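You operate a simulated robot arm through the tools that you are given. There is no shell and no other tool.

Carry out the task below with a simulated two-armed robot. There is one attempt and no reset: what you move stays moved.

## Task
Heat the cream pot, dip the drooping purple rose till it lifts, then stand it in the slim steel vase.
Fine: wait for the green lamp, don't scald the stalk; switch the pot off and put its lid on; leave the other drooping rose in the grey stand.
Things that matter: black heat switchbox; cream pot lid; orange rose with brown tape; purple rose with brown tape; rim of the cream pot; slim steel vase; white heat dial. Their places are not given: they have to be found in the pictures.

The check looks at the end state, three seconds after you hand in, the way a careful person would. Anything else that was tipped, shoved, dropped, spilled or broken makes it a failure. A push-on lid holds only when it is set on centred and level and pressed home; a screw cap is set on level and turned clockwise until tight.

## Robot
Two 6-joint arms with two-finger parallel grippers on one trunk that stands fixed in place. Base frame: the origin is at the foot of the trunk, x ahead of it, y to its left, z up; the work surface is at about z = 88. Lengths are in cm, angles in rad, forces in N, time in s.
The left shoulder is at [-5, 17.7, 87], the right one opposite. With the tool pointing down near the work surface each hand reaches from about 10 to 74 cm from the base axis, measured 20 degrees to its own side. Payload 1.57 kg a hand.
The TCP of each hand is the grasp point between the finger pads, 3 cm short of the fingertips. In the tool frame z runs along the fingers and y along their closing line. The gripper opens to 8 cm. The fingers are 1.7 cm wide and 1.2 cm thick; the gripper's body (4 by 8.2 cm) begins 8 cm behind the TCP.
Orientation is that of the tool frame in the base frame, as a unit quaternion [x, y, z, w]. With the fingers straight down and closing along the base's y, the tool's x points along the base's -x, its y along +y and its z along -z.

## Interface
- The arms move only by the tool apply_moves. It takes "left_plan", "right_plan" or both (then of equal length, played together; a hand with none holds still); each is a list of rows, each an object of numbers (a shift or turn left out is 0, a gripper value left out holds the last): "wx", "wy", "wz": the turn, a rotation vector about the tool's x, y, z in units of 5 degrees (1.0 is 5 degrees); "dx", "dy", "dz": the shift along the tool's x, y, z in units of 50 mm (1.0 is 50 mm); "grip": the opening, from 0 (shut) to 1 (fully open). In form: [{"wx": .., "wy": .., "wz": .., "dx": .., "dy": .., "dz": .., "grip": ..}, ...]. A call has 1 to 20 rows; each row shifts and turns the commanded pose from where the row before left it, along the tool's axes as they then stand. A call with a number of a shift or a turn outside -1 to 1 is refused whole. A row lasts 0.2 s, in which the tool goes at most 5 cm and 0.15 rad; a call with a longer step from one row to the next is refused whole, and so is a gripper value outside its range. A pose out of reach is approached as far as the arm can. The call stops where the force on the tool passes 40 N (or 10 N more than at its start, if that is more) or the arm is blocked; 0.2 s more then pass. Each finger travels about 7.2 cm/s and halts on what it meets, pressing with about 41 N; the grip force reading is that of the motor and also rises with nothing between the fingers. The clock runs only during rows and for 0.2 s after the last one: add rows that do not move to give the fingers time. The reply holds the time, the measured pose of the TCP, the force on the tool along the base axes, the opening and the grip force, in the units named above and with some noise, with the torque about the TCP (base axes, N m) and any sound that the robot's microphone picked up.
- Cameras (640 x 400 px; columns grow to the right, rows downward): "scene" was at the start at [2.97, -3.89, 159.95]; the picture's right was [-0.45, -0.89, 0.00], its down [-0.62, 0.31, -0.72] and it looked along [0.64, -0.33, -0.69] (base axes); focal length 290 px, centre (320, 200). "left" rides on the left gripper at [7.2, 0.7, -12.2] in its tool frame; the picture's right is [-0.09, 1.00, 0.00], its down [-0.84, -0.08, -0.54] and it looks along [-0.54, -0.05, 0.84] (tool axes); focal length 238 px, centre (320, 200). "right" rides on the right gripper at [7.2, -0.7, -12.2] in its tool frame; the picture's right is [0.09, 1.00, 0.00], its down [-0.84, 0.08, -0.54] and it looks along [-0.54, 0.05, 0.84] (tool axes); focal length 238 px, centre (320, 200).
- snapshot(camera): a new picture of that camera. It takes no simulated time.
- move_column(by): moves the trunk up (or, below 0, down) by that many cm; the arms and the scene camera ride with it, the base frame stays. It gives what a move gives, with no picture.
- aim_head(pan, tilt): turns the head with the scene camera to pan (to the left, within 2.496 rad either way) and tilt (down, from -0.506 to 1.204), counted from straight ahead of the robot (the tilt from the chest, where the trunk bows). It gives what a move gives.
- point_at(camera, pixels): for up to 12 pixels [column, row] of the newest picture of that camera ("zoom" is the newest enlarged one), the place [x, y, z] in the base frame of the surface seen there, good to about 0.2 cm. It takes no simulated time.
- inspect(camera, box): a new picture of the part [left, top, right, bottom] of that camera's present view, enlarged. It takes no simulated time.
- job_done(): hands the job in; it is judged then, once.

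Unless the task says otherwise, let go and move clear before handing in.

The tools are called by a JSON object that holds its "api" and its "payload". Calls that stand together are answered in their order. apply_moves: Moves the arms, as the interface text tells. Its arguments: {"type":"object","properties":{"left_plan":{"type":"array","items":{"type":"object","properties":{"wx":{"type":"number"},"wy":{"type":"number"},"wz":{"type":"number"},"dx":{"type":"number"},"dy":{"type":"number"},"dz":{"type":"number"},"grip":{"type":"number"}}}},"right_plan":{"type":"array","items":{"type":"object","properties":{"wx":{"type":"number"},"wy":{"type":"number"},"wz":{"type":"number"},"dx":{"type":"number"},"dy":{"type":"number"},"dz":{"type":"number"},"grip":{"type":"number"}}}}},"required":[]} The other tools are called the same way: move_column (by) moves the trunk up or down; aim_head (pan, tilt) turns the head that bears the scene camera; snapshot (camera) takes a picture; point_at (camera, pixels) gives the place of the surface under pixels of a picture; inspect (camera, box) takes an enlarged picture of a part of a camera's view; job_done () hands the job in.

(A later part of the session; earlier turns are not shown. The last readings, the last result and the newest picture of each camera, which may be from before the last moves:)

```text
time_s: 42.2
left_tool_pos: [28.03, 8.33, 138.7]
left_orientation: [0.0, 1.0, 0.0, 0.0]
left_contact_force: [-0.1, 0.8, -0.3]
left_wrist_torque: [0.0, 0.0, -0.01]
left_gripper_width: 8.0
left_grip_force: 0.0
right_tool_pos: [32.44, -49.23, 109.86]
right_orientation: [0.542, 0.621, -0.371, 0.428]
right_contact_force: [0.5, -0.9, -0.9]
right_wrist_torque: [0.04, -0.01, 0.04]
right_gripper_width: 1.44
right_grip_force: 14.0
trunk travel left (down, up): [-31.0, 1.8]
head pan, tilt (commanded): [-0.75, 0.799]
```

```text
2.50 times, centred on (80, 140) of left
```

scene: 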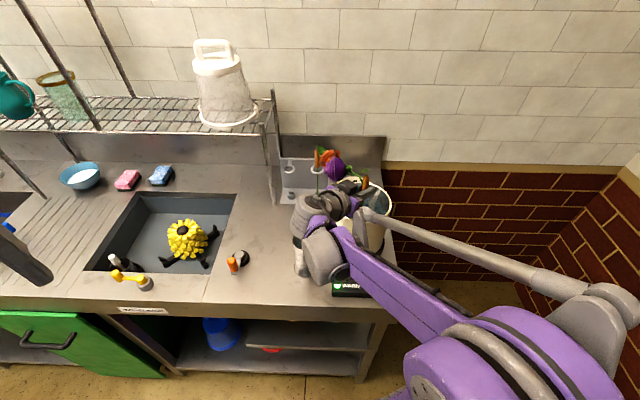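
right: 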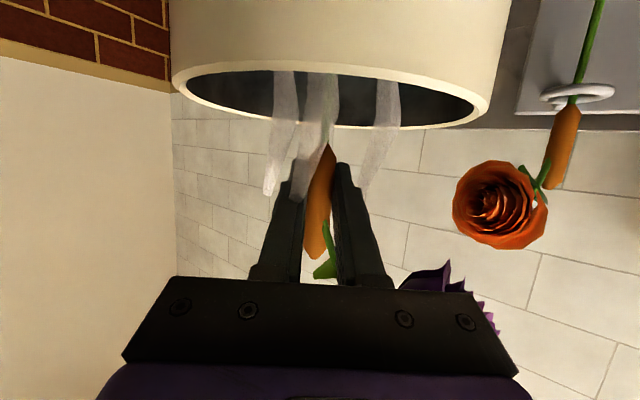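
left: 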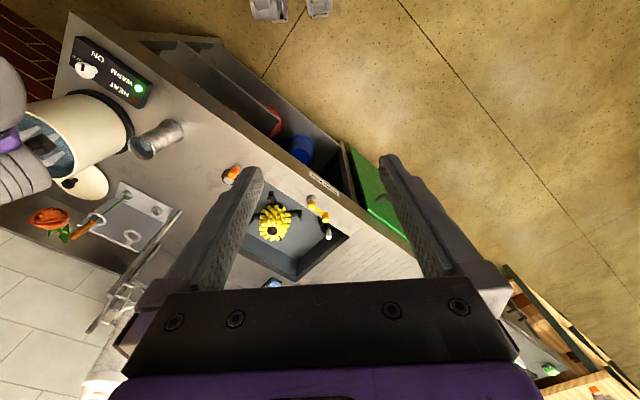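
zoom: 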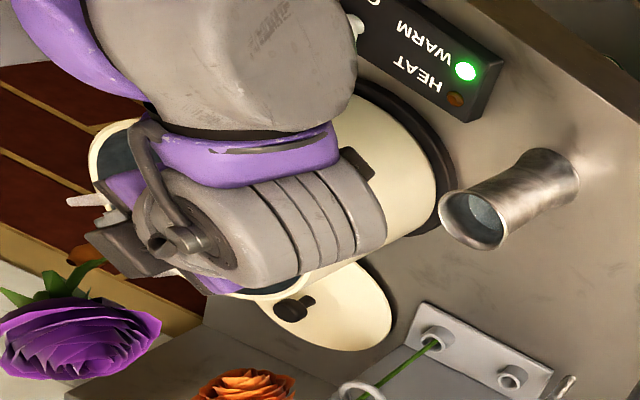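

The flower is lifting: it moved from (220,195) to (275,155) in the scene zoom. I'll wait about one more second and check whether it is fully upright.

{"api": "apply_moves", "payload": {"right_plan": [{"dx": 0}, {"dx": 0}, {"dx": 0}, {"dx": 0}]}}

{"api": "inspect", "payload": {"camera": "scene", "box": [280, 120, 440, 220]}}

{"api": "inspect", "payload": {"camera": "left", "box": [0, 60, 160, 220]}}

```text
time_s: 43.2
left_tool_pos: [28.11, 8.4, 138.63]
left_orientation: [0.0, 1.0, 0.0, 0.0]
left_contact_force: [-1.0, -0.3, 1.0]
left_wrist_torque: [0.0, -0.03, 0.02]
left_gripper_width: 8.0
left_grip_force: 0.0
right_tool_pos: [32.43, -49.3, 109.77]
right_orientation: [0.542, 0.621, -0.371, 0.427]
right_contact_force: [0.9, 0.7, 0.5]
right_wrist_torque: [0.02, 0.03, -0.01]
right_gripper_width: 1.5
right_grip_force: 14.2
trunk travel left (down, up): [-31.0, 1.8]
head pan, tilt (commanded): [-0.75, 0.799]
```

```text
4.00 times, centred on (360, 170) of scene
```

zoom: 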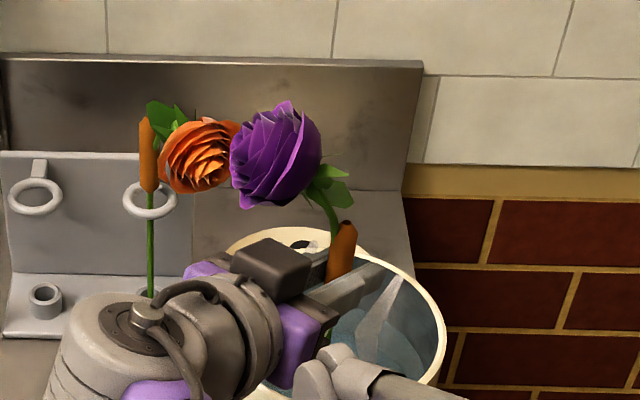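

```text
2.50 times, centred on (80, 140) of left
```

zoom: 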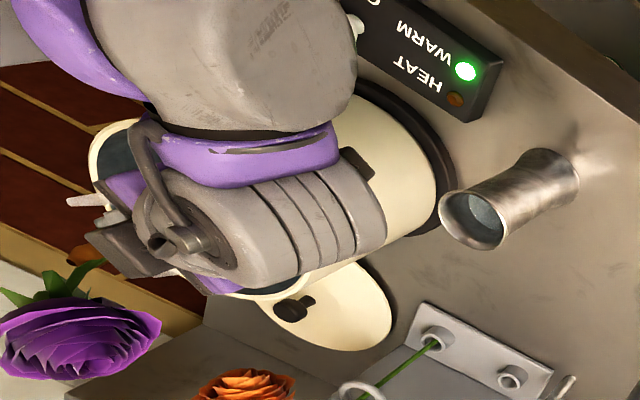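

The flower now holds its new position; nothing changed in the last second. I'll measure how upright it is before deciding to take it out.

{"api": "inspect", "payload": {"camera": "scene", "box": [320, 130, 400, 190]}}

{"api": "point_at", "payload": {"camera": "zoom", "pixels": [[218, 175], [150, 180], [290, 150], [240, 70], [220, 250], [310, 205], [320, 270], [340, 300], [330, 340], [330, 230], [260, 110], [180, 120]]}}

```text
6.67 times, centred on (360, 160) of scene
```

zoom: 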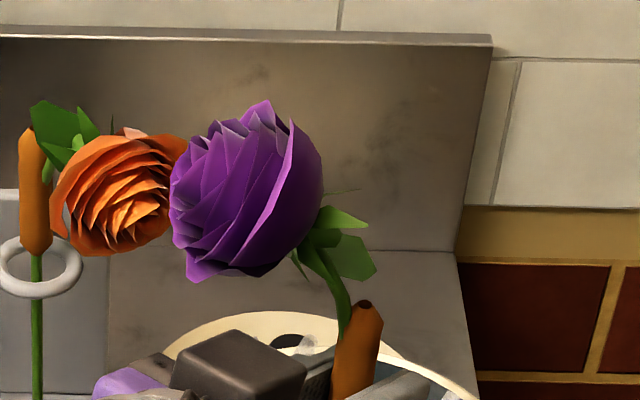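

```text
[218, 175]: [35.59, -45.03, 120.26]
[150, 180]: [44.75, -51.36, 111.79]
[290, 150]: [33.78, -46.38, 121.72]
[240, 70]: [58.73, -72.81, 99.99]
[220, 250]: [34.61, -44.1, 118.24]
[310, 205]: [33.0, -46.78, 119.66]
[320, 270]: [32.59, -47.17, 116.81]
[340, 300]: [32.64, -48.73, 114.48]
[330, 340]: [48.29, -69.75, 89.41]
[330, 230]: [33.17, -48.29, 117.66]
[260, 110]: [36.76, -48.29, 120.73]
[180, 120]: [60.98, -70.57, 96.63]
```

The flower centre is now about 5.5 cm above the tape top, where before it hung almost level with it, and it has settled. I'll lift the rose straight out so the stalk isn't scalded, and move the left hand well aside to make room at the vase.

{"api": "apply_moves", "payload": {"right_plan": [{"dx": -0.467, "dz": -0.179}, {"dx": -0.467, "dz": -0.179}, {"dx": -0.467, "dz": -0.179}, {"dx": -0.467, "dz": -0.179}, {"dx": -0.467, "dz": -0.179}, {"dx": -0.467, "dz": -0.179}, {"dx": 0}], "left_plan": [{"dy": 0.7}, {"dy": 0.7}, {"dy": 0.7}, {"dy": 0.7}, {"dy": 0.7}, {"dy": 0.7}, {"dy": 0}]}}

{"api": "snapshot", "payload": {"camera": "scene"}}

{"api": "snapshot", "payload": {"camera": "right"}}

{"api": "snapshot", "payload": {"camera": "left"}}

```text
time_s: 44.8
left_tool_pos: [28.25, 29.07, 139.04]
left_orientation: [0.0, 1.0, 0.001, 0.0]
left_contact_force: [0.2, 0.2, 0.0]
left_wrist_torque: [0.03, -0.01, 0.01]
left_gripper_width: 8.02
left_grip_force: 0.1
right_tool_pos: [32.29, -49.26, 124.7]
right_orientation: [0.542, 0.621, -0.371, 0.428]
right_contact_force: [0.4, -0.8, -0.1]
right_wrist_torque: [-0.02, 0.04, -0.02]
right_gripper_width: 1.47
right_grip_force: 14.6
trunk travel left (down, up): [-31.0, 1.8]
head pan, tilt (commanded): [-0.75, 0.799]
```

```text
taken
```

scene: 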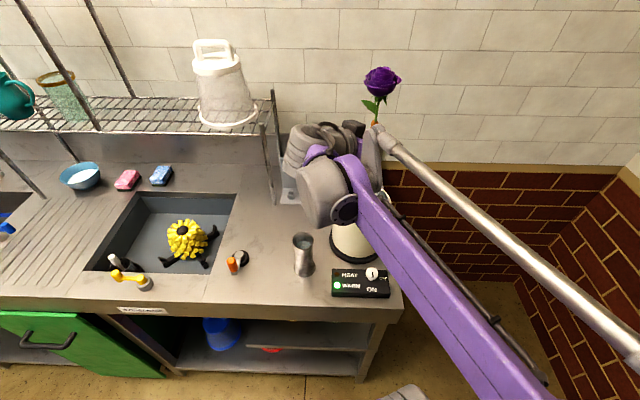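

```text
taken
```

right: 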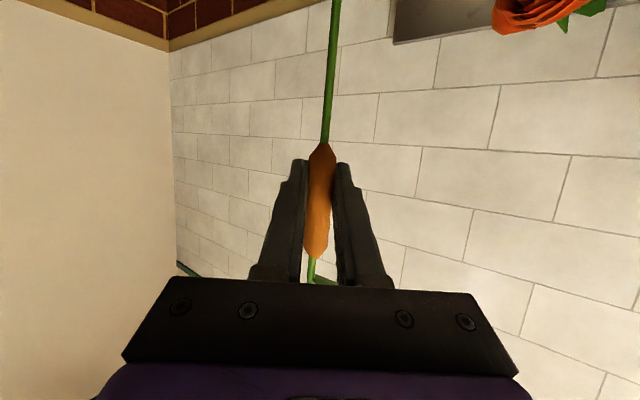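

```text
taken
```

left: 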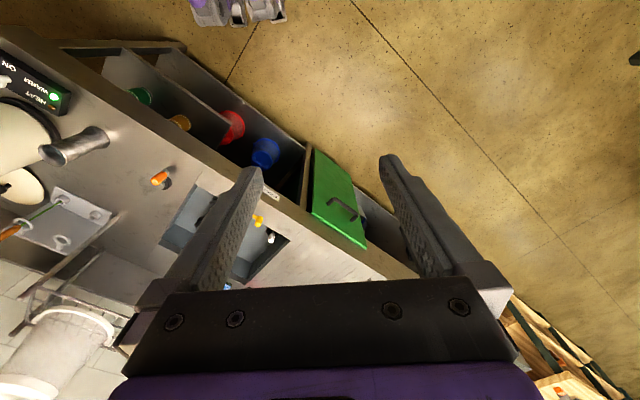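

The rose now stands fully upright at (382,82) in the scene picture, out of the water and still held firmly. Next I'll measure the steel vase's mouth precisely.

{"api": "inspect", "payload": {"camera": "scene", "box": [270, 220, 350, 280]}}

{"api": "inspect", "payload": {"camera": "left", "box": [0, 100, 160, 200]}}

```text
6.67 times, centred on (310, 250) of scene
```

zoom: 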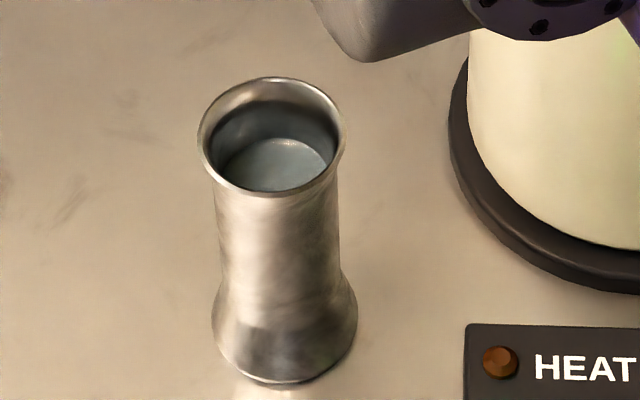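

```text
4.00 times, centred on (80, 150) of left
```

zoom: 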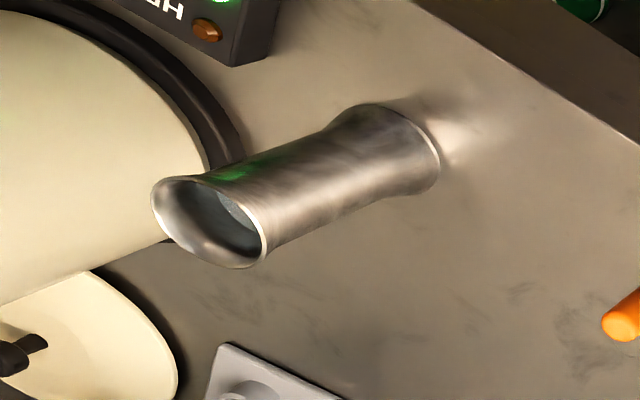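

The vase mouth is an ellipse centred near (271,137) in the scene zoom. I'll measure points along its rim and the water inside.

{"api": "inspect", "payload": {"camera": "scene", "box": [270, 220, 350, 280]}}

{"api": "point_at", "payload": {"camera": "zoom", "pixels": [[201, 150], [343, 148], [270, 195], [230, 184], [315, 183], [215, 105], [328, 103], [270, 79], [275, 165], [255, 185], [285, 375], [217, 340]]}}

{"api": "point_at", "payload": {"camera": "left", "pixels": [[40, 152], [38, 146], [50, 144], [66, 158], [55, 165], [45, 160], [60, 148], [64, 153], [108, 140], [100, 130], [57, 152], [56, 140]]}}

```text
6.67 times, centred on (310, 250) of scene
```

zoom: 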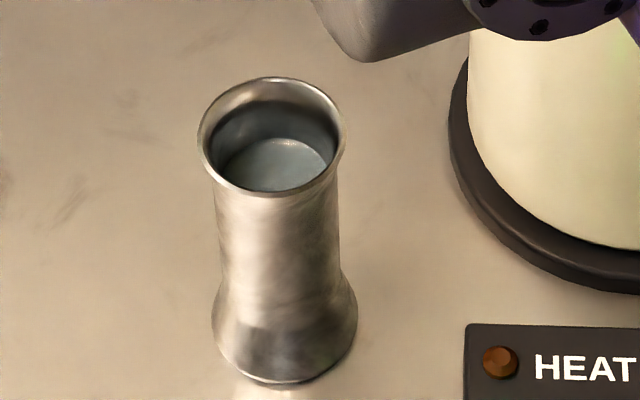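

```text
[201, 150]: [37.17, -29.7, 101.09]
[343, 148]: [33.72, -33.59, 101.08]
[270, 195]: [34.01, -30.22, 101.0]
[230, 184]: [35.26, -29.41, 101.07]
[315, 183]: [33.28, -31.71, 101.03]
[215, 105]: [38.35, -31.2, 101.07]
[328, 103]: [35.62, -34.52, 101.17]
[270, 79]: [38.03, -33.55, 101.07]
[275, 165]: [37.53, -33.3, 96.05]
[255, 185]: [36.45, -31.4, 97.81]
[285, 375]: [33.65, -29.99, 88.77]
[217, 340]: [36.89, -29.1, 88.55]
```

```text
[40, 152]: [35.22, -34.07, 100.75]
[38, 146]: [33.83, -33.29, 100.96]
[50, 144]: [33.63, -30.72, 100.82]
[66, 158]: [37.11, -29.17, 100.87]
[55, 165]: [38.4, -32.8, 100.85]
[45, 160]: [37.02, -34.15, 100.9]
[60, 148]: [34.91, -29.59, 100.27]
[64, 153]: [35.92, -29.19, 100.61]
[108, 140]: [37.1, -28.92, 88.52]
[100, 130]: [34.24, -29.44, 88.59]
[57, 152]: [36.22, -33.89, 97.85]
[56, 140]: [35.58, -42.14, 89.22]
```

The vase mouth is centred at (35.8,-31.75) at z 101 with a radius of about 2.6. I'll carry the rose there at the present height, keeping the foot 8 cm above the rim.

{"api": "apply_moves", "payload": {"right_plan": [{"dx": 0.1485, "dy": 0.144, "dz": -0.3855}, {"dx": 0.1485, "dy": 0.144, "dz": -0.3855}, {"dx": 0.1485, "dy": 0.144, "dz": -0.3855}, {"dx": 0.1485, "dy": 0.144, "dz": -0.3855}, {"dx": 0.1485, "dy": 0.144, "dz": -0.3855}, {"dx": 0.1485, "dy": 0.144, "dz": -0.3855}, {"dx": 0.1485, "dy": 0.144, "dz": -0.3855}, {"dx": 0.1485, "dy": 0.144, "dz": -0.3855}, {"dx": 0}]}}

{"api": "snapshot", "payload": {"camera": "scene"}}

{"api": "snapshot", "payload": {"camera": "right"}}

{"api": "snapshot", "payload": {"camera": "left"}}

```text
time_s: 46.8
left_tool_pos: [28.31, 29.14, 138.94]
left_orientation: [-0.001, 1.0, 0.0, 0.0]
left_contact_force: [-0.5, 0.7, 0.3]
left_wrist_torque: [0.01, -0.01, 0.0]
left_gripper_width: 8.01
left_grip_force: 0.1
right_tool_pos: [35.73, -32.08, 124.82]
right_orientation: [0.542, 0.621, -0.371, 0.428]
right_contact_force: [-0.2, 0.2, -0.4]
right_wrist_torque: [-0.03, 0.02, 0.02]
right_gripper_width: 1.49
right_grip_force: 14.0
trunk travel left (down, up): [-31.0, 1.8]
head pan, tilt (commanded): [-0.75, 0.799]
```

```text
taken
```

scene: 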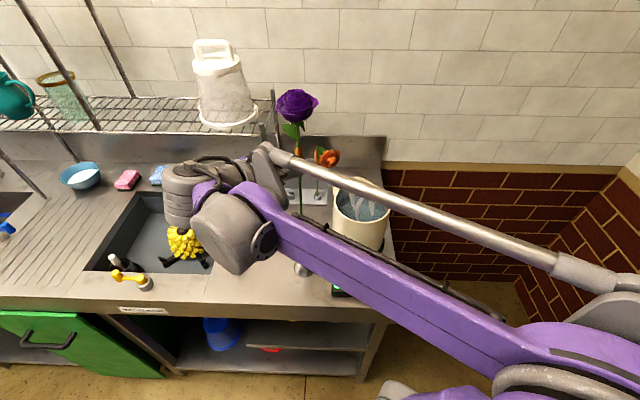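

```text
taken
```

right: 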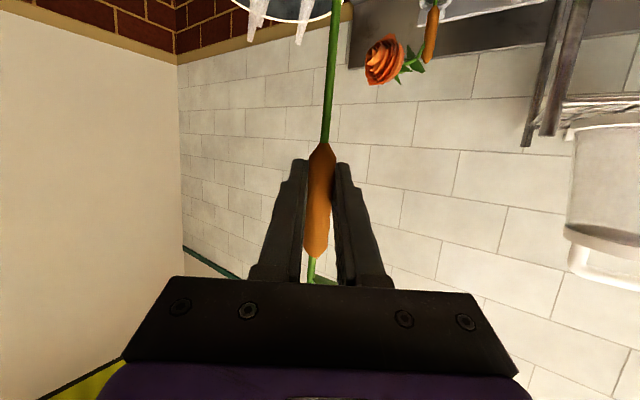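

```text
taken
```

left: 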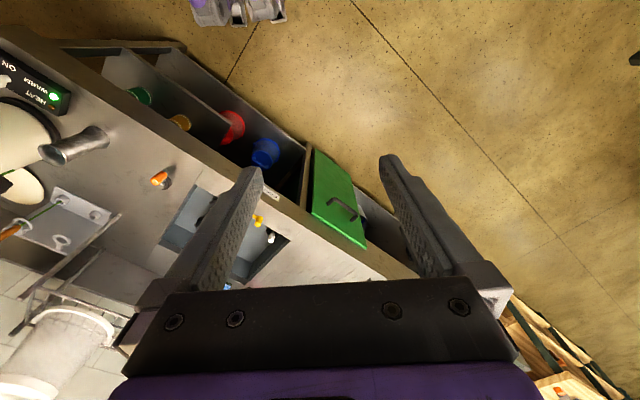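

The rose is poised over the vase at (35.7,-32.1), but the forearm hides the stem's foot. I'll tilt the left hand so its camera looks this way and check the alignment.

{"api": "apply_moves", "payload": {"left_plan": [{"wx": 1}, {"wx": 1}, {"wx": 1}, {"wx": 1}, {"wx": 1}, {"wx": 1}, {"wx": 1}]}}

{"api": "snapshot", "payload": {"camera": "left"}}

```text
time_s: 48.4
left_tool_pos: [28.26, 29.03, 138.94]
left_orientation: [0.0, 0.953, -0.302, -0.001]
left_contact_force: [-0.5, -0.1, 0.4]
left_wrist_torque: [0.02, 0.02, 0.03]
left_gripper_width: 8.0
left_grip_force: 0.0
right_tool_pos: [35.69, -32.11, 124.97]
right_orientation: [0.542, 0.621, -0.371, 0.427]
right_contact_force: [-0.2, -0.4, 0.0]
right_wrist_torque: [0.02, 0.01, 0.01]
right_gripper_width: 1.45
right_grip_force: 13.6
trunk travel left (down, up): [-31.0, 1.8]
head pan, tilt (commanded): [-0.75, 0.799]
```

```text
taken
```

left: 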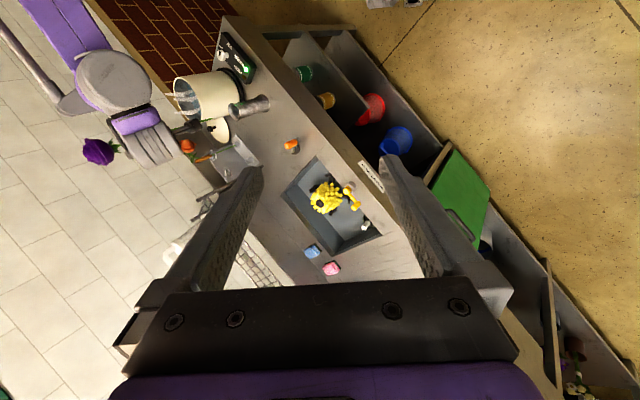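

{"api": "inspect", "payload": {"camera": "left", "box": [150, 80, 290, 180]}}

{"api": "inspect", "payload": {"camera": "scene", "box": [250, 80, 370, 290]}}

```text
4.00 times, centred on (220, 130) of left
```

zoom: 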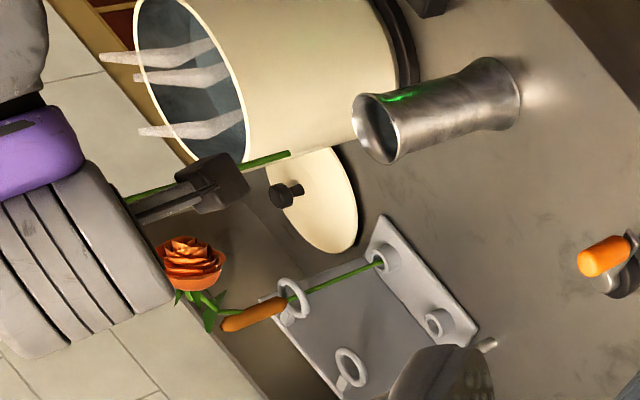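

```text
1.90 times, centred on (310, 185) of scene
```

zoom: 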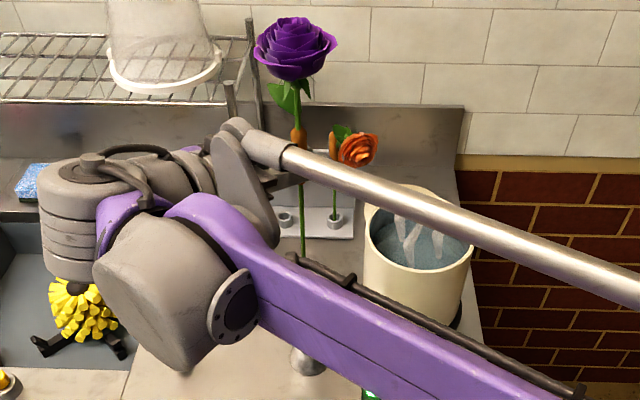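

In the left zoom the stem's foot shows at about (288,153), with the vase mouth just beyond it at (378,128). I'll get its exact place.

{"api": "point_at", "payload": {"camera": "left", "pixels": [[211.5, 118.3], [209, 119], [206, 120.3], [203, 121.2], [235, 108], [230, 105], [238, 119]]}}

{"api": "point_at", "payload": {"camera": "zoom", "pixels": [[302, 240], [301, 200], [302, 250], [301, 130], [296, 50]]}}

```text
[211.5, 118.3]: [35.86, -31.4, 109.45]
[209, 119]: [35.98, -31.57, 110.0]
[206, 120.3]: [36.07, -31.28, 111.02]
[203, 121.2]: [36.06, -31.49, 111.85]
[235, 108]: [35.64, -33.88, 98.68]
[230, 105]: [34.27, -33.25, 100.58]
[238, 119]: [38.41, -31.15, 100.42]
```

```text
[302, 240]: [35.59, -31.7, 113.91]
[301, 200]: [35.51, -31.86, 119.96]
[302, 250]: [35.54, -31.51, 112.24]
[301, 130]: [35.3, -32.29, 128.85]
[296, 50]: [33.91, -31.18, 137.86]
```

The foot is at (35.8,-31.6,109.4), right over the vase's centre. I'll lower it slowly into the vase to just above the bottom.

{"api": "apply_moves", "payload": {"right_plan": [{"dx": 0.28, "dz": 0.1075}, {"dx": 0.28, "dz": 0.1075}, {"dx": 0.28, "dz": 0.1075}, {"dx": 0.28, "dz": 0.1075}, {"dx": 0.28, "dz": 0.1075}, {"dx": 0.28, "dz": 0.1075}, {"dx": 0.28, "dz": 0.1075}, {"dx": 0.28, "dz": 0.1075}, {"dx": 0}]}}

{"api": "inspect", "payload": {"camera": "left", "box": [130, 60, 290, 180]}}

{"api": "snapshot", "payload": {"camera": "scene"}}

{"api": "snapshot", "payload": {"camera": "right"}}

```text
time_s: 50.4
left_tool_pos: [28.26, 29.07, 138.86]
left_orientation: [0.0, 0.954, -0.3, -0.001]
left_contact_force: [0.6, -0.8, -0.1]
left_wrist_torque: [-0.03, 0.03, -0.01]
left_gripper_width: 7.99
left_grip_force: 0.1
right_tool_pos: [35.8, -32.18, 112.99]
right_orientation: [0.542, 0.621, -0.371, 0.428]
right_contact_force: [0.2, 0.3, -0.9]
right_wrist_torque: [0.0, 0.03, 0.04]
right_gripper_width: 1.48
right_grip_force: 13.9
trunk travel left (down, up): [-31.0, 1.8]
head pan, tilt (commanded): [-0.75, 0.799]
```

```text
3.33 times, centred on (210, 120) of left
```

zoom: 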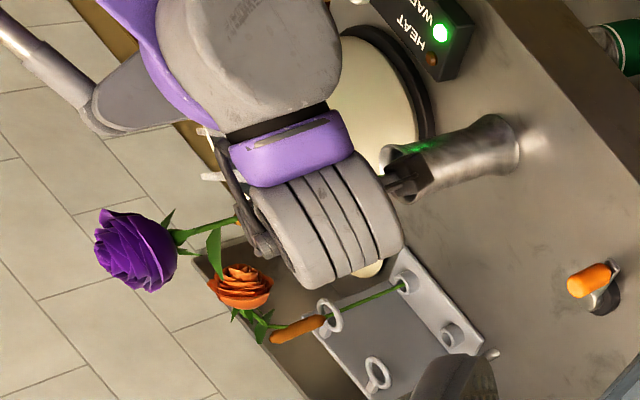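

```text
taken
```

scene: 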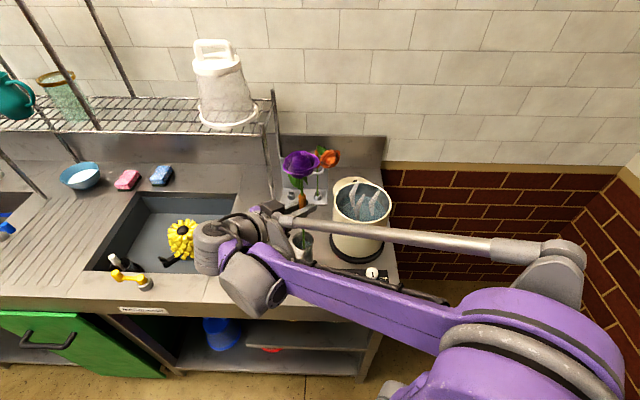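

```text
taken
```

right: 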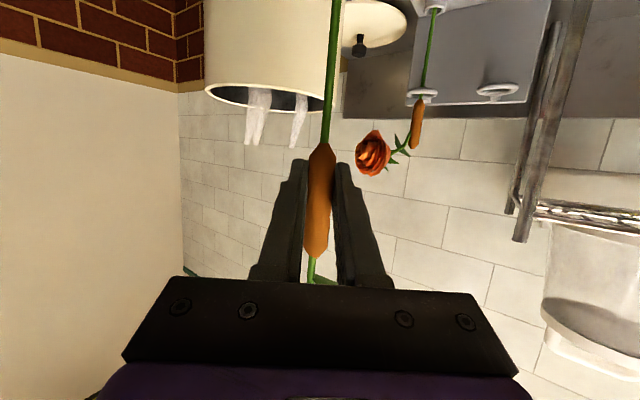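

The foot is inside the vase neck, with no contact force. I'll check the forearm's height over the pot and box before lowering the last part.

{"api": "point_at", "payload": {"camera": "scene", "pixels": [[250, 290], [270, 305], [300, 270], [350, 300], [400, 330], [330, 232], [400, 238], [500, 320], [225, 245], [303, 240], [310, 250], [440, 350]]}}

{"api": "point_at", "payload": {"camera": "right", "pixels": [[330, 60], [332, 30], [334, 8], [325, 130], [320, 160]]}}

```text
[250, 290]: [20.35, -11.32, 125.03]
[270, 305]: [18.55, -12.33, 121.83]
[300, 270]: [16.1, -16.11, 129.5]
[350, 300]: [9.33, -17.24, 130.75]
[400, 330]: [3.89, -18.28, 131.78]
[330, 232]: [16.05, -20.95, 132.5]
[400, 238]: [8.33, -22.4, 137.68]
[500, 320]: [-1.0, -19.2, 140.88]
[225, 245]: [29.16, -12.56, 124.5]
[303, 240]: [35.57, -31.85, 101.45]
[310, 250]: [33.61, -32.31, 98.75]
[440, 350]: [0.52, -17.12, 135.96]
```

```text
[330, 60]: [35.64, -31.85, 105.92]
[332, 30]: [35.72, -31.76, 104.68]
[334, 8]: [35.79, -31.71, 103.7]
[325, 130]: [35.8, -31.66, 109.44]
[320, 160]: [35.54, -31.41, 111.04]
```

All arm links are above z 120, so there's plenty of room, and the stem is upright at (35.7,-31.8). I'll lower another 6.5 cm, bringing the foot close to the vase bottom.

{"api": "apply_moves", "payload": {"right_plan": [{"dx": 0.243, "dz": 0.0932}, {"dx": 0.243, "dz": 0.0932}, {"dx": 0.243, "dz": 0.0932}, {"dx": 0.243, "dz": 0.0932}, {"dx": 0.243, "dz": 0.0932}, {"dx": 0}]}}

{"api": "inspect", "payload": {"camera": "left", "box": [130, 60, 290, 180]}}

{"api": "snapshot", "payload": {"camera": "right"}}

{"api": "inspect", "payload": {"camera": "scene", "box": [230, 140, 390, 290]}}

```text
time_s: 51.8
left_tool_pos: [28.32, 29.05, 138.95]
left_orientation: [0.0, 0.954, -0.301, 0.0]
left_contact_force: [-0.9, 0.3, -0.5]
left_wrist_torque: [0.0, 0.0, -0.01]
left_gripper_width: 7.99
left_grip_force: 0.1
right_tool_pos: [35.91, -32.32, 106.3]
right_orientation: [0.542, 0.621, -0.371, 0.428]
right_contact_force: [-0.4, -0.1, -0.4]
right_wrist_torque: [0.0, 0.02, -0.02]
right_gripper_width: 1.46
right_grip_force: 13.5
trunk travel left (down, up): [-31.0, 1.8]
head pan, tilt (commanded): [-0.75, 0.799]
```

```text
3.33 times, centred on (210, 120) of left
```

zoom: 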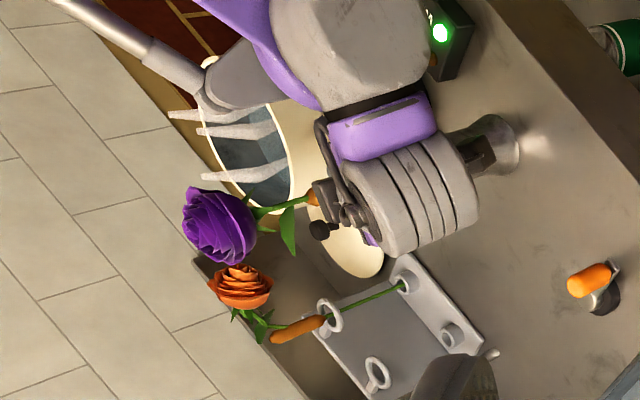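

```text
taken
```

right: 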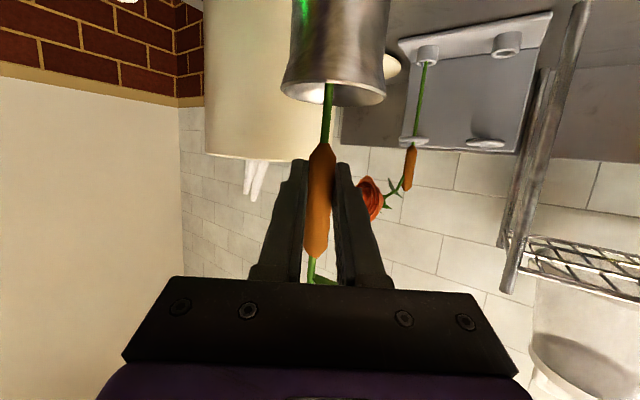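

```text
2.67 times, centred on (310, 215) of scene
```

zoom: 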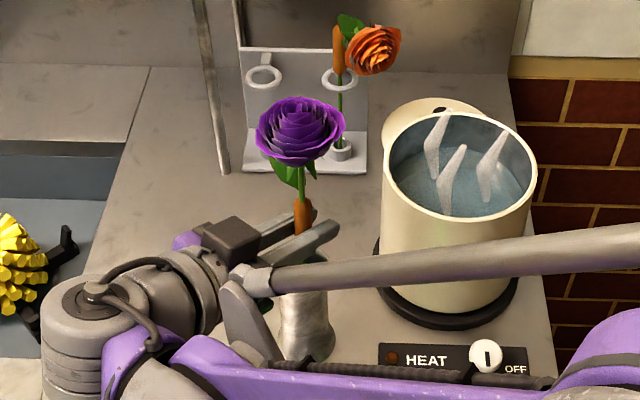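

The stem is inside the vase with its foot about 1 to 2 cm above the bottom, and no force shows. I'll ease it down in small steps and watch for contact.

{"api": "apply_moves", "payload": {"right_plan": [{"dx": 0.056, "dz": 0.0215}, {"dx": 0.056, "dz": 0.0215}, {"dx": 0.056, "dz": 0.0215}, {"dx": 0}]}}

```text
time_s: 52.8
left_tool_pos: [28.29, 29.17, 138.94]
left_orientation: [0.0, 0.954, -0.301, 0.0]
left_contact_force: [-0.1, 0.2, -0.4]
left_wrist_torque: [0.0, 0.0, 0.01]
left_gripper_width: 8.0
left_grip_force: 0.0
right_tool_pos: [35.94, -32.19, 105.41]
right_orientation: [0.542, 0.621, -0.372, 0.427]
right_contact_force: [-0.1, 0.3, -1.2]
right_wrist_torque: [0.0, -0.02, -0.01]
right_gripper_width: 1.47
right_grip_force: 13.2
trunk travel left (down, up): [-31.0, 1.8]
head pan, tilt (commanded): [-0.75, 0.799]
```

There's no contact yet at z 105.4. I'll lower another 0.6 cm in small steps.

{"api": "apply_moves", "payload": {"right_plan": [{"dx": 0.037, "dz": 0.0143}, {"dx": 0.037, "dz": 0.0143}, {"dx": 0.037, "dz": 0.0143}, {"dx": 0}]}}

{"api": "inspect", "payload": {"camera": "right", "box": [240, 20, 440, 280]}}

```text
time_s: 53.8
left_tool_pos: [28.12, 29.09, 139.01]
left_orientation: [0.0, 0.954, -0.301, -0.001]
left_contact_force: [-0.3, 0.5, -0.9]
left_wrist_torque: [0.01, 0.02, 0.03]
left_gripper_width: 8.0
left_grip_force: 0.1
right_tool_pos: [35.82, -32.21, 104.79]
right_orientation: [0.542, 0.62, -0.372, 0.428]
right_contact_force: [-0.1, -0.3, 8.8]
right_wrist_torque: [-0.07, 0.0, -0.01]
right_gripper_width: 1.51
right_grip_force: 13.7
trunk travel left (down, up): [-31.0, 1.8]
head pan, tilt (commanded): [-0.75, 0.799]
```

```text
1.54 times, centred on (340, 150) of right
```

zoom: 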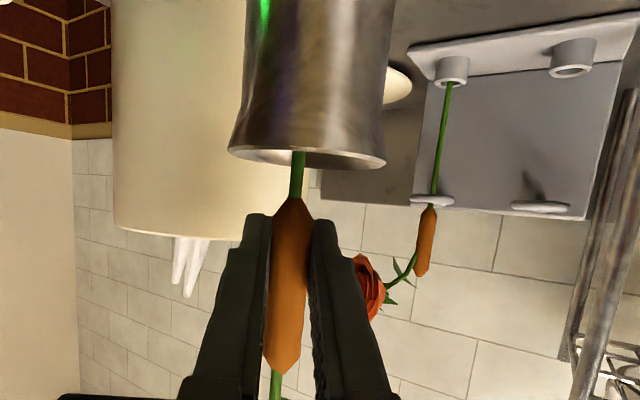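

The foot touched the vase floor with 8.8 N upward. I'll take the load off slightly and open the fingers a little at a time.

{"api": "apply_moves", "payload": {"right_plan": [{"dx": -0.015, "dz": -0.006}, {"grip": 0.19}, {"grip": 0.21}, {"grip": 0.24}, {"grip": 0.28}, {"grip": 0.33}, {"grip": 0.4}, {"grip": 0.45}, {"grip": 0.45}, {"grip": 0.45}]}}

{"api": "inspect", "payload": {"camera": "right", "box": [220, 20, 440, 280]}}

{"api": "inspect", "payload": {"camera": "scene", "box": [230, 140, 390, 290]}}

{"api": "inspect", "payload": {"camera": "left", "box": [130, 60, 290, 180]}}

```text
time_s: 56.0
left_tool_pos: [28.31, 29.03, 138.98]
left_orientation: [0.0, 0.954, -0.3, 0.0]
left_contact_force: [0.4, 0.6, 0.4]
left_wrist_torque: [-0.01, -0.01, 0.02]
left_gripper_width: 8.0
left_grip_force: 0.1
right_tool_pos: [35.85, -32.29, 104.86]
right_orientation: [0.543, 0.62, -0.372, 0.427]
right_contact_force: [0.8, 0.8, 0.7]
right_wrist_torque: [0.02, -0.01, 0.03]
right_gripper_width: 3.59
right_grip_force: 0.0
trunk travel left (down, up): [-31.0, 1.8]
head pan, tilt (commanded): [-0.75, 0.799]
```

```text
1.54 times, centred on (330, 150) of right
```

zoom: 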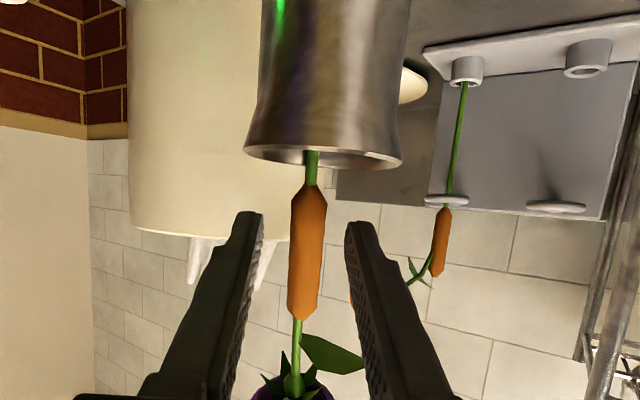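

```text
2.67 times, centred on (310, 215) of scene
```

zoom: 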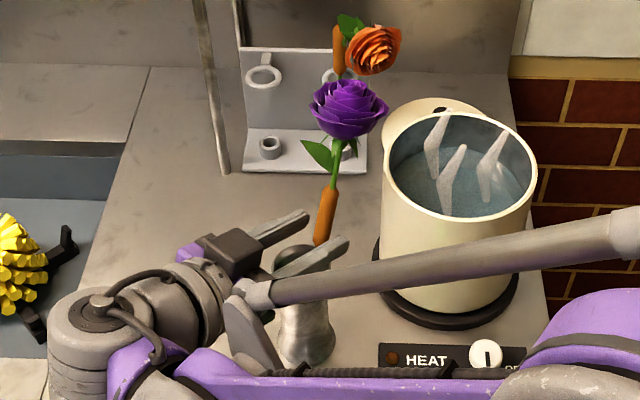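

```text
3.33 times, centred on (210, 120) of left
```

zoom: 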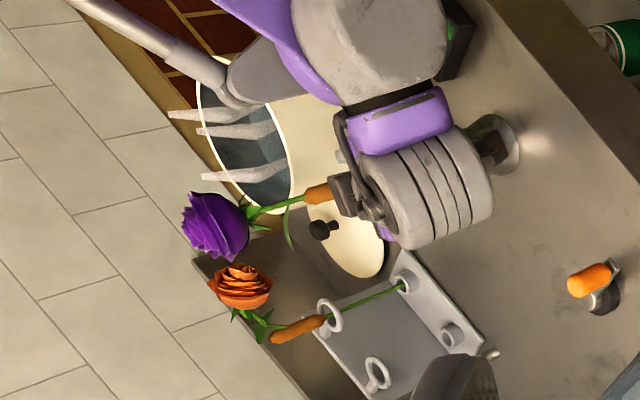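

The rose now leans gently against the vase rim, away from the fingers, and stands upright. I'll back straight out along the tool's axis and then rise.

{"api": "apply_moves", "payload": {"right_plan": [{"dz": -0.2}, {"dz": -0.4}, {"dz": -0.5}, {"dz": -0.5}, {"dz": -0.5}, {"dz": -0.4}, {"dx": -0.56, "dz": -0.215}, {"dx": -0.56, "dz": -0.215}, {"dx": -0.56, "dz": -0.215}, {"dx": -0.56, "dz": -0.215}, {"dx": 0}]}}

{"api": "snapshot", "payload": {"camera": "scene"}}

{"api": "snapshot", "payload": {"camera": "right"}}

{"api": "snapshot", "payload": {"camera": "left"}}

```text
time_s: 58.4
left_tool_pos: [28.11, 29.09, 139.01]
left_orientation: [0.0, 0.954, -0.301, 0.001]
left_contact_force: [0.2, 0.0, -0.2]
left_wrist_torque: [-0.04, 0.0, -0.01]
left_gripper_width: 8.0
left_grip_force: 0.0
right_tool_pos: [34.24, -20.55, 121.44]
right_orientation: [0.541, 0.621, -0.371, 0.428]
right_contact_force: [0.0, 0.3, -0.5]
right_wrist_torque: [-0.02, 0.02, 0.02]
right_gripper_width: 3.58
right_grip_force: 0.0
trunk travel left (down, up): [-31.0, 1.8]
head pan, tilt (commanded): [-0.75, 0.799]
```

```text
taken
```

scene: 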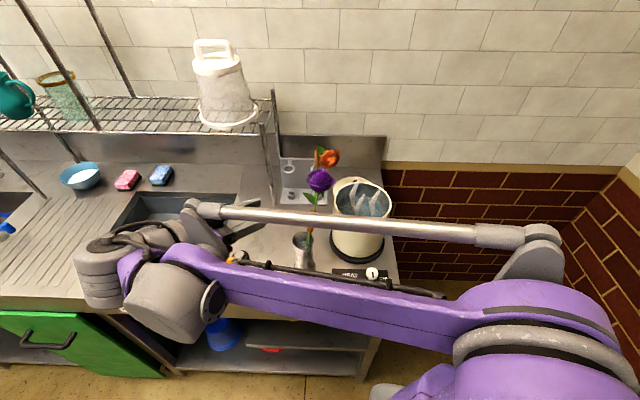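

```text
taken
```

right: 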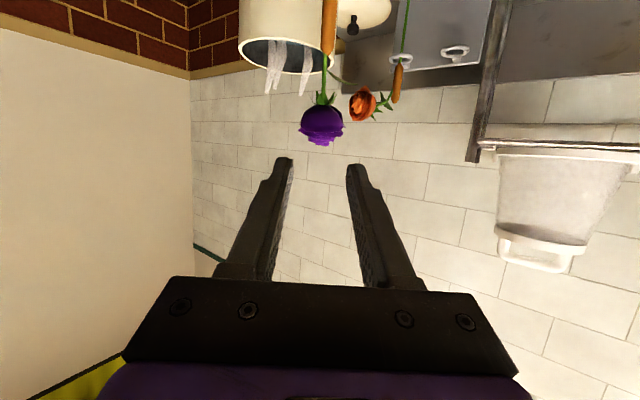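

```text
taken
```

left: 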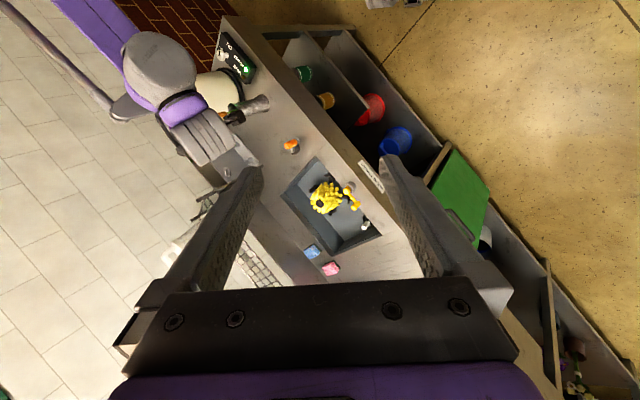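

The purple rose stands in the steel vase at (318,180) in the scene picture, and the hand is clear. Now I'll point the right hand down again so it can switch the pot off.

{"api": "apply_moves", "payload": {"right_plan": [{"wy": 0.986}, {"wy": 0.986}, {"wy": 0.986}, {"wy": 0.986}, {"wy": 0.986}, {"wy": 0.986}, {"wy": 0.986}, {"wy": 0.986}, {"wy": 0.986}, {"wy": 0.986}, {"wy": 0.986}, {"wy": 0.986}, {"wy": 0.986}, {"wy": 0.986}, {"grip": 0.62}]}}

{"api": "snapshot", "payload": {"camera": "scene"}}

{"api": "snapshot", "payload": {"camera": "right"}}

```text
time_s: 61.6
left_tool_pos: [28.22, 29.17, 139.06]
left_orientation: [-0.001, 0.954, -0.3, 0.0]
left_contact_force: [-0.3, 0.1, -0.3]
left_wrist_torque: [0.0, -0.02, -0.02]
left_gripper_width: 8.0
left_grip_force: 0.2
right_tool_pos: [34.1, -20.55, 121.49]
right_orientation: [0.656, 0.755, 0.002, 0.0]
right_contact_force: [-0.4, 0.0, -0.1]
right_wrist_torque: [-0.01, -0.02, 0.03]
right_gripper_width: 4.97
right_grip_force: 0.0
trunk travel left (down, up): [-31.0, 1.8]
head pan, tilt (commanded): [-0.75, 0.799]
```

```text
taken
```

scene: 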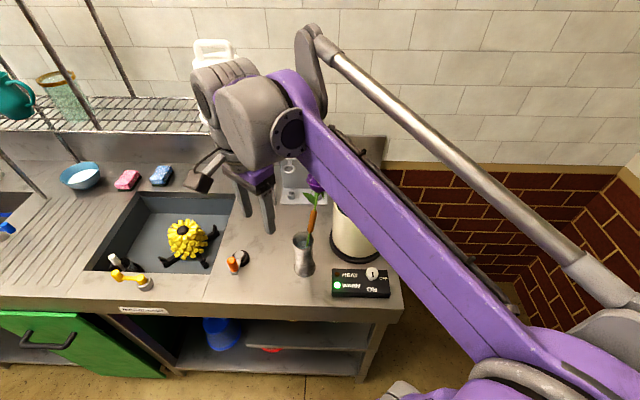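

```text
taken
```

right: 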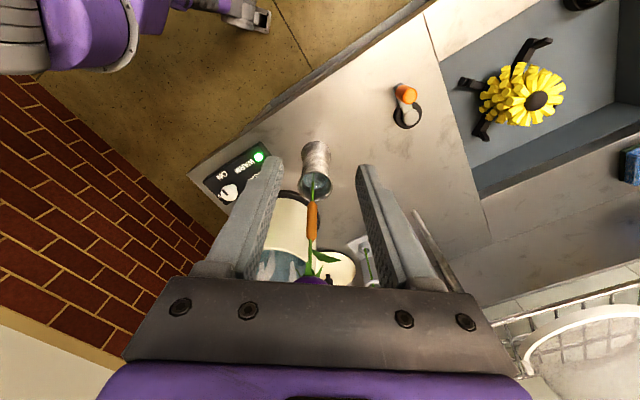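

The hand points straight down now. I'll swing it around the rose on the near side and stop above the dial.

{"api": "apply_moves", "payload": {"right_plan": [{"dx": 0.09, "dy": -0.634}, {"dx": 0.09, "dy": -0.634}, {"dx": 0.09, "dy": -0.634}, {"dx": 0.09, "dy": -0.634}, {"dx": 0.09, "dy": -0.634}, {"dx": -0.704, "dy": -0.0163}, {"dx": -0.704, "dy": -0.0163}, {"dx": -0.704, "dy": -0.0163}, {"dx": -0.704, "dy": -0.0163}, {"dx": -0.704, "dy": -0.0163}, {"dx": -0.704, "dy": -0.0163}, {"dx": 0}]}}

{"api": "snapshot", "payload": {"camera": "right"}}

{"api": "snapshot", "payload": {"camera": "scene"}}

```text
time_s: 64.2
left_tool_pos: [28.31, 29.22, 139.01]
left_orientation: [0.0, 0.954, -0.3, 0.0]
left_contact_force: [0.2, -0.7, -0.1]
left_wrist_torque: [-0.03, 0.0, 0.01]
left_gripper_width: 7.98
left_grip_force: 0.1
right_tool_pos: [20.69, -41.66, 121.46]
right_orientation: [0.657, 0.754, 0.001, 0.002]
right_contact_force: [0.4, 0.7, 0.3]
right_wrist_torque: [-0.01, 0.0, -0.07]
right_gripper_width: 4.94
right_grip_force: 0.0
trunk travel left (down, up): [-31.0, 1.8]
head pan, tilt (commanded): [-0.75, 0.799]
```

```text
taken
```

right: 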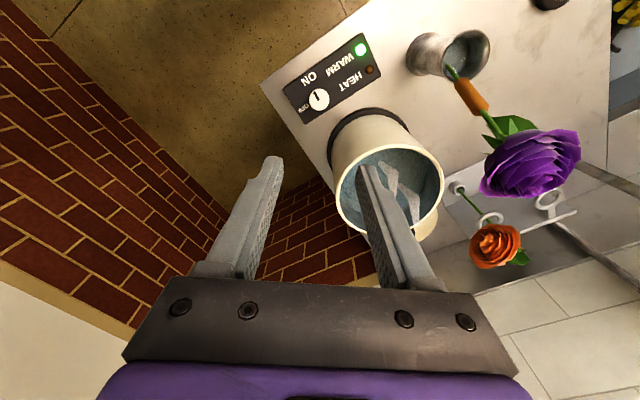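

```text
taken
```

scene: 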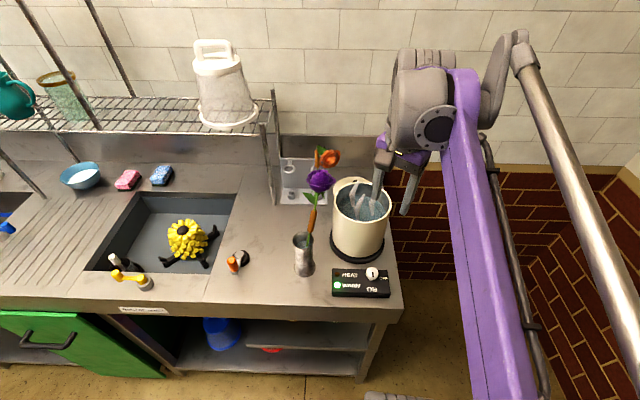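

The hand is above the dial, which shows at (319,99) in the right picture with its notch on ON. I'll re-measure the dial's centre.

{"api": "inspect", "payload": {"camera": "right", "box": [260, 60, 380, 140]}}

{"api": "point_at", "payload": {"camera": "right", "pixels": [[319, 99], [310, 99], [328, 99], [319, 90], [319, 108], [326, 93], [312, 105], [312, 93], [326, 105]]}}

```text
5.00 times, centred on (320, 100) of right
```

zoom: 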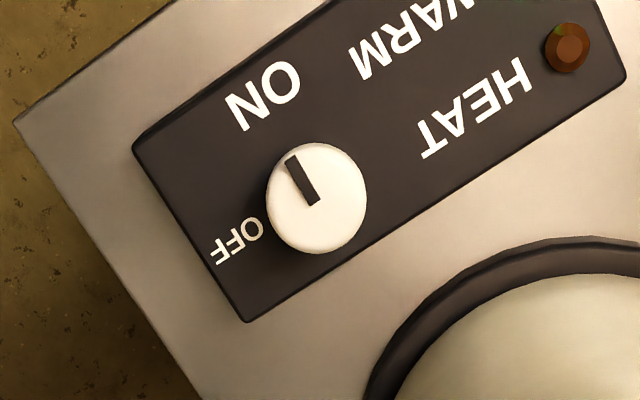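

```text
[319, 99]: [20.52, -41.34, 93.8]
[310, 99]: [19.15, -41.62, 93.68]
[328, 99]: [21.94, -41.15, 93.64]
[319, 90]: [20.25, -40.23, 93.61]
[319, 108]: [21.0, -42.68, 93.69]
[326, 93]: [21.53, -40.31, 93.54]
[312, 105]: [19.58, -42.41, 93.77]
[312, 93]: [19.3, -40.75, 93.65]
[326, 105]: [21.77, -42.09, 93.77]
```

The dial's centre is (20.52,-41.47), unchanged. I'll descend around it with the open fingers, stopping at the same height as before.

{"api": "apply_moves", "payload": {"right_plan": [{"dx": 0.036, "dy": -0.029, "dz": 0.8}, {"dz": 0.9}, {"dz": 0.9}, {"dz": 0.9}, {"dz": 0.7}, {"dz": 0.5}, {"dz": 0.3}, {"dz": 0.2}, {"dz": 0.12}, {"dz": 0.08}, {"dz": 0}, {"dz": 0}]}}

{"api": "inspect", "payload": {"camera": "right", "box": [220, 60, 440, 280]}}

```text
time_s: 66.8
left_tool_pos: [28.22, 29.05, 138.97]
left_orientation: [0.0, 0.954, -0.301, -0.001]
left_contact_force: [-0.2, -0.2, -0.8]
left_wrist_torque: [-0.04, -0.02, -0.01]
left_gripper_width: 8.0
left_grip_force: 0.1
right_tool_pos: [20.41, -41.41, 94.14]
right_orientation: [0.657, 0.754, 0.0, 0.001]
right_contact_force: [-0.9, -0.3, -0.2]
right_wrist_torque: [-0.02, 0.0, -0.04]
right_gripper_width: 4.96
right_grip_force: 0.0
trunk travel left (down, up): [-31.0, 1.8]
head pan, tilt (commanded): [-0.75, 0.799]
```

```text
1.82 times, centred on (330, 170) of right
```

zoom: 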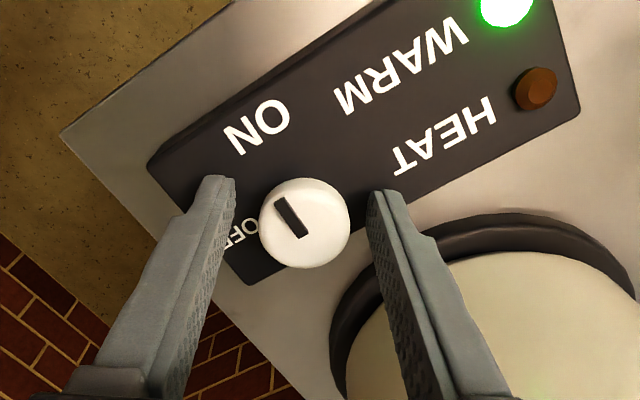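

The dial sits centred between the fingertips in the zoom (dial at 304, gap centre at about 301). I'll close on it.

{"api": "apply_moves", "payload": {"right_plan": [{"grip": 0.48}, {"grip": 0.42}, {"grip": 0.36}, {"grip": 0.3}, {"grip": 0.3}]}}

```text
time_s: 68.0
left_tool_pos: [28.27, 29.01, 139.07]
left_orientation: [0.0, 0.954, -0.3, 0.0]
left_contact_force: [-1.3, 0.2, -0.5]
left_wrist_torque: [0.03, 0.01, -0.01]
left_gripper_width: 7.99
left_grip_force: 0.1
right_tool_pos: [20.51, -41.37, 94.23]
right_orientation: [0.657, 0.754, 0.001, 0.001]
right_contact_force: [6.7, 1.9, 0.1]
right_wrist_torque: [0.12, -0.2, -0.02]
right_gripper_width: 3.15
right_grip_force: 40.1
trunk travel left (down, up): [-31.0, 1.8]
head pan, tilt (commanded): [-0.75, 0.799]
```

The grip is firm, but I judge the hand sits about 0.17 cm off the dial's axis, which would strain it while turning. I'll reopen slightly, recentre and close again.

{"api": "apply_moves", "payload": {"right_plan": [{"grip": 0.48}, {"dx": -0.035, "dy": 0.01}, {"dx": 0}, {"grip": 0.42}, {"grip": 0.36}, {"grip": 0.3}, {"grip": 0.3}]}}

```text
time_s: 69.6
left_tool_pos: [28.3, 29.14, 138.97]
left_orientation: [0.0, 0.954, -0.3, 0.0]
left_contact_force: [-0.7, -0.3, 0.2]
left_wrist_torque: [0.01, 0.01, 0.01]
left_gripper_width: 8.0
left_grip_force: 0.1
right_tool_pos: [20.69, -41.64, 94.26]
right_orientation: [0.657, 0.754, 0.001, 0.001]
right_contact_force: [5.0, 0.5, 1.2]
right_wrist_torque: [0.17, -0.14, 0.01]
right_gripper_width: 3.15
right_grip_force: 40.6
trunk travel left (down, up): [-31.0, 1.8]
head pan, tilt (commanded): [-0.75, 0.799]
```

Centred now, with only 5 N of side force. I'll turn the dial a quarter turn anticlockwise, from ON back to OFF.

{"api": "apply_moves", "payload": {"right_plan": [{"wz": -1}, {"wz": -1}, {"wz": -1}, {"wz": -1}, {"wz": -1}, {"wz": -1}, {"wz": -1}, {"wz": -1}, {"wz": -1}, {"wz": -1}, {"wz": -1}, {"wz": -1}, {"wz": -1}, {"wz": -1}, {"wz": -1}, {"wz": -1}, {"wz": -1}, {"wz": -1}]}}

{"api": "inspect", "payload": {"camera": "right", "box": [220, 60, 460, 280]}}

{"api": "snapshot", "payload": {"camera": "scene"}}

```text
time_s: 73.4
left_tool_pos: [28.36, 29.04, 138.93]
left_orientation: [0.0, 0.954, -0.301, 0.0]
left_contact_force: [0.4, 0.5, 0.1]
left_wrist_torque: [0.02, 0.0, 0.02]
left_gripper_width: 8.02
left_grip_force: 0.1
right_tool_pos: [20.69, -41.49, 94.33]
right_orientation: [-0.068, 0.998, 0.0, 0.001]
right_contact_force: [7.2, 0.6, -7.4]
right_wrist_torque: [0.05, -0.14, -0.14]
right_gripper_width: 3.15
right_grip_force: 40.1
trunk travel left (down, up): [-31.0, 1.8]
head pan, tilt (commanded): [-0.75, 0.799]
```

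```text
1.82 times, centred on (340, 170) of right
```

zoom: 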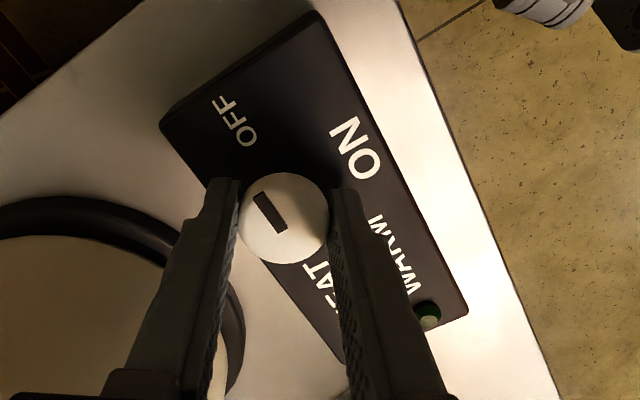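

```text
taken
```

scene: 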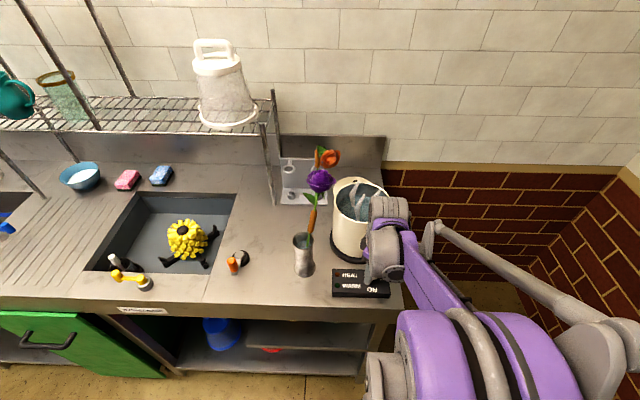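

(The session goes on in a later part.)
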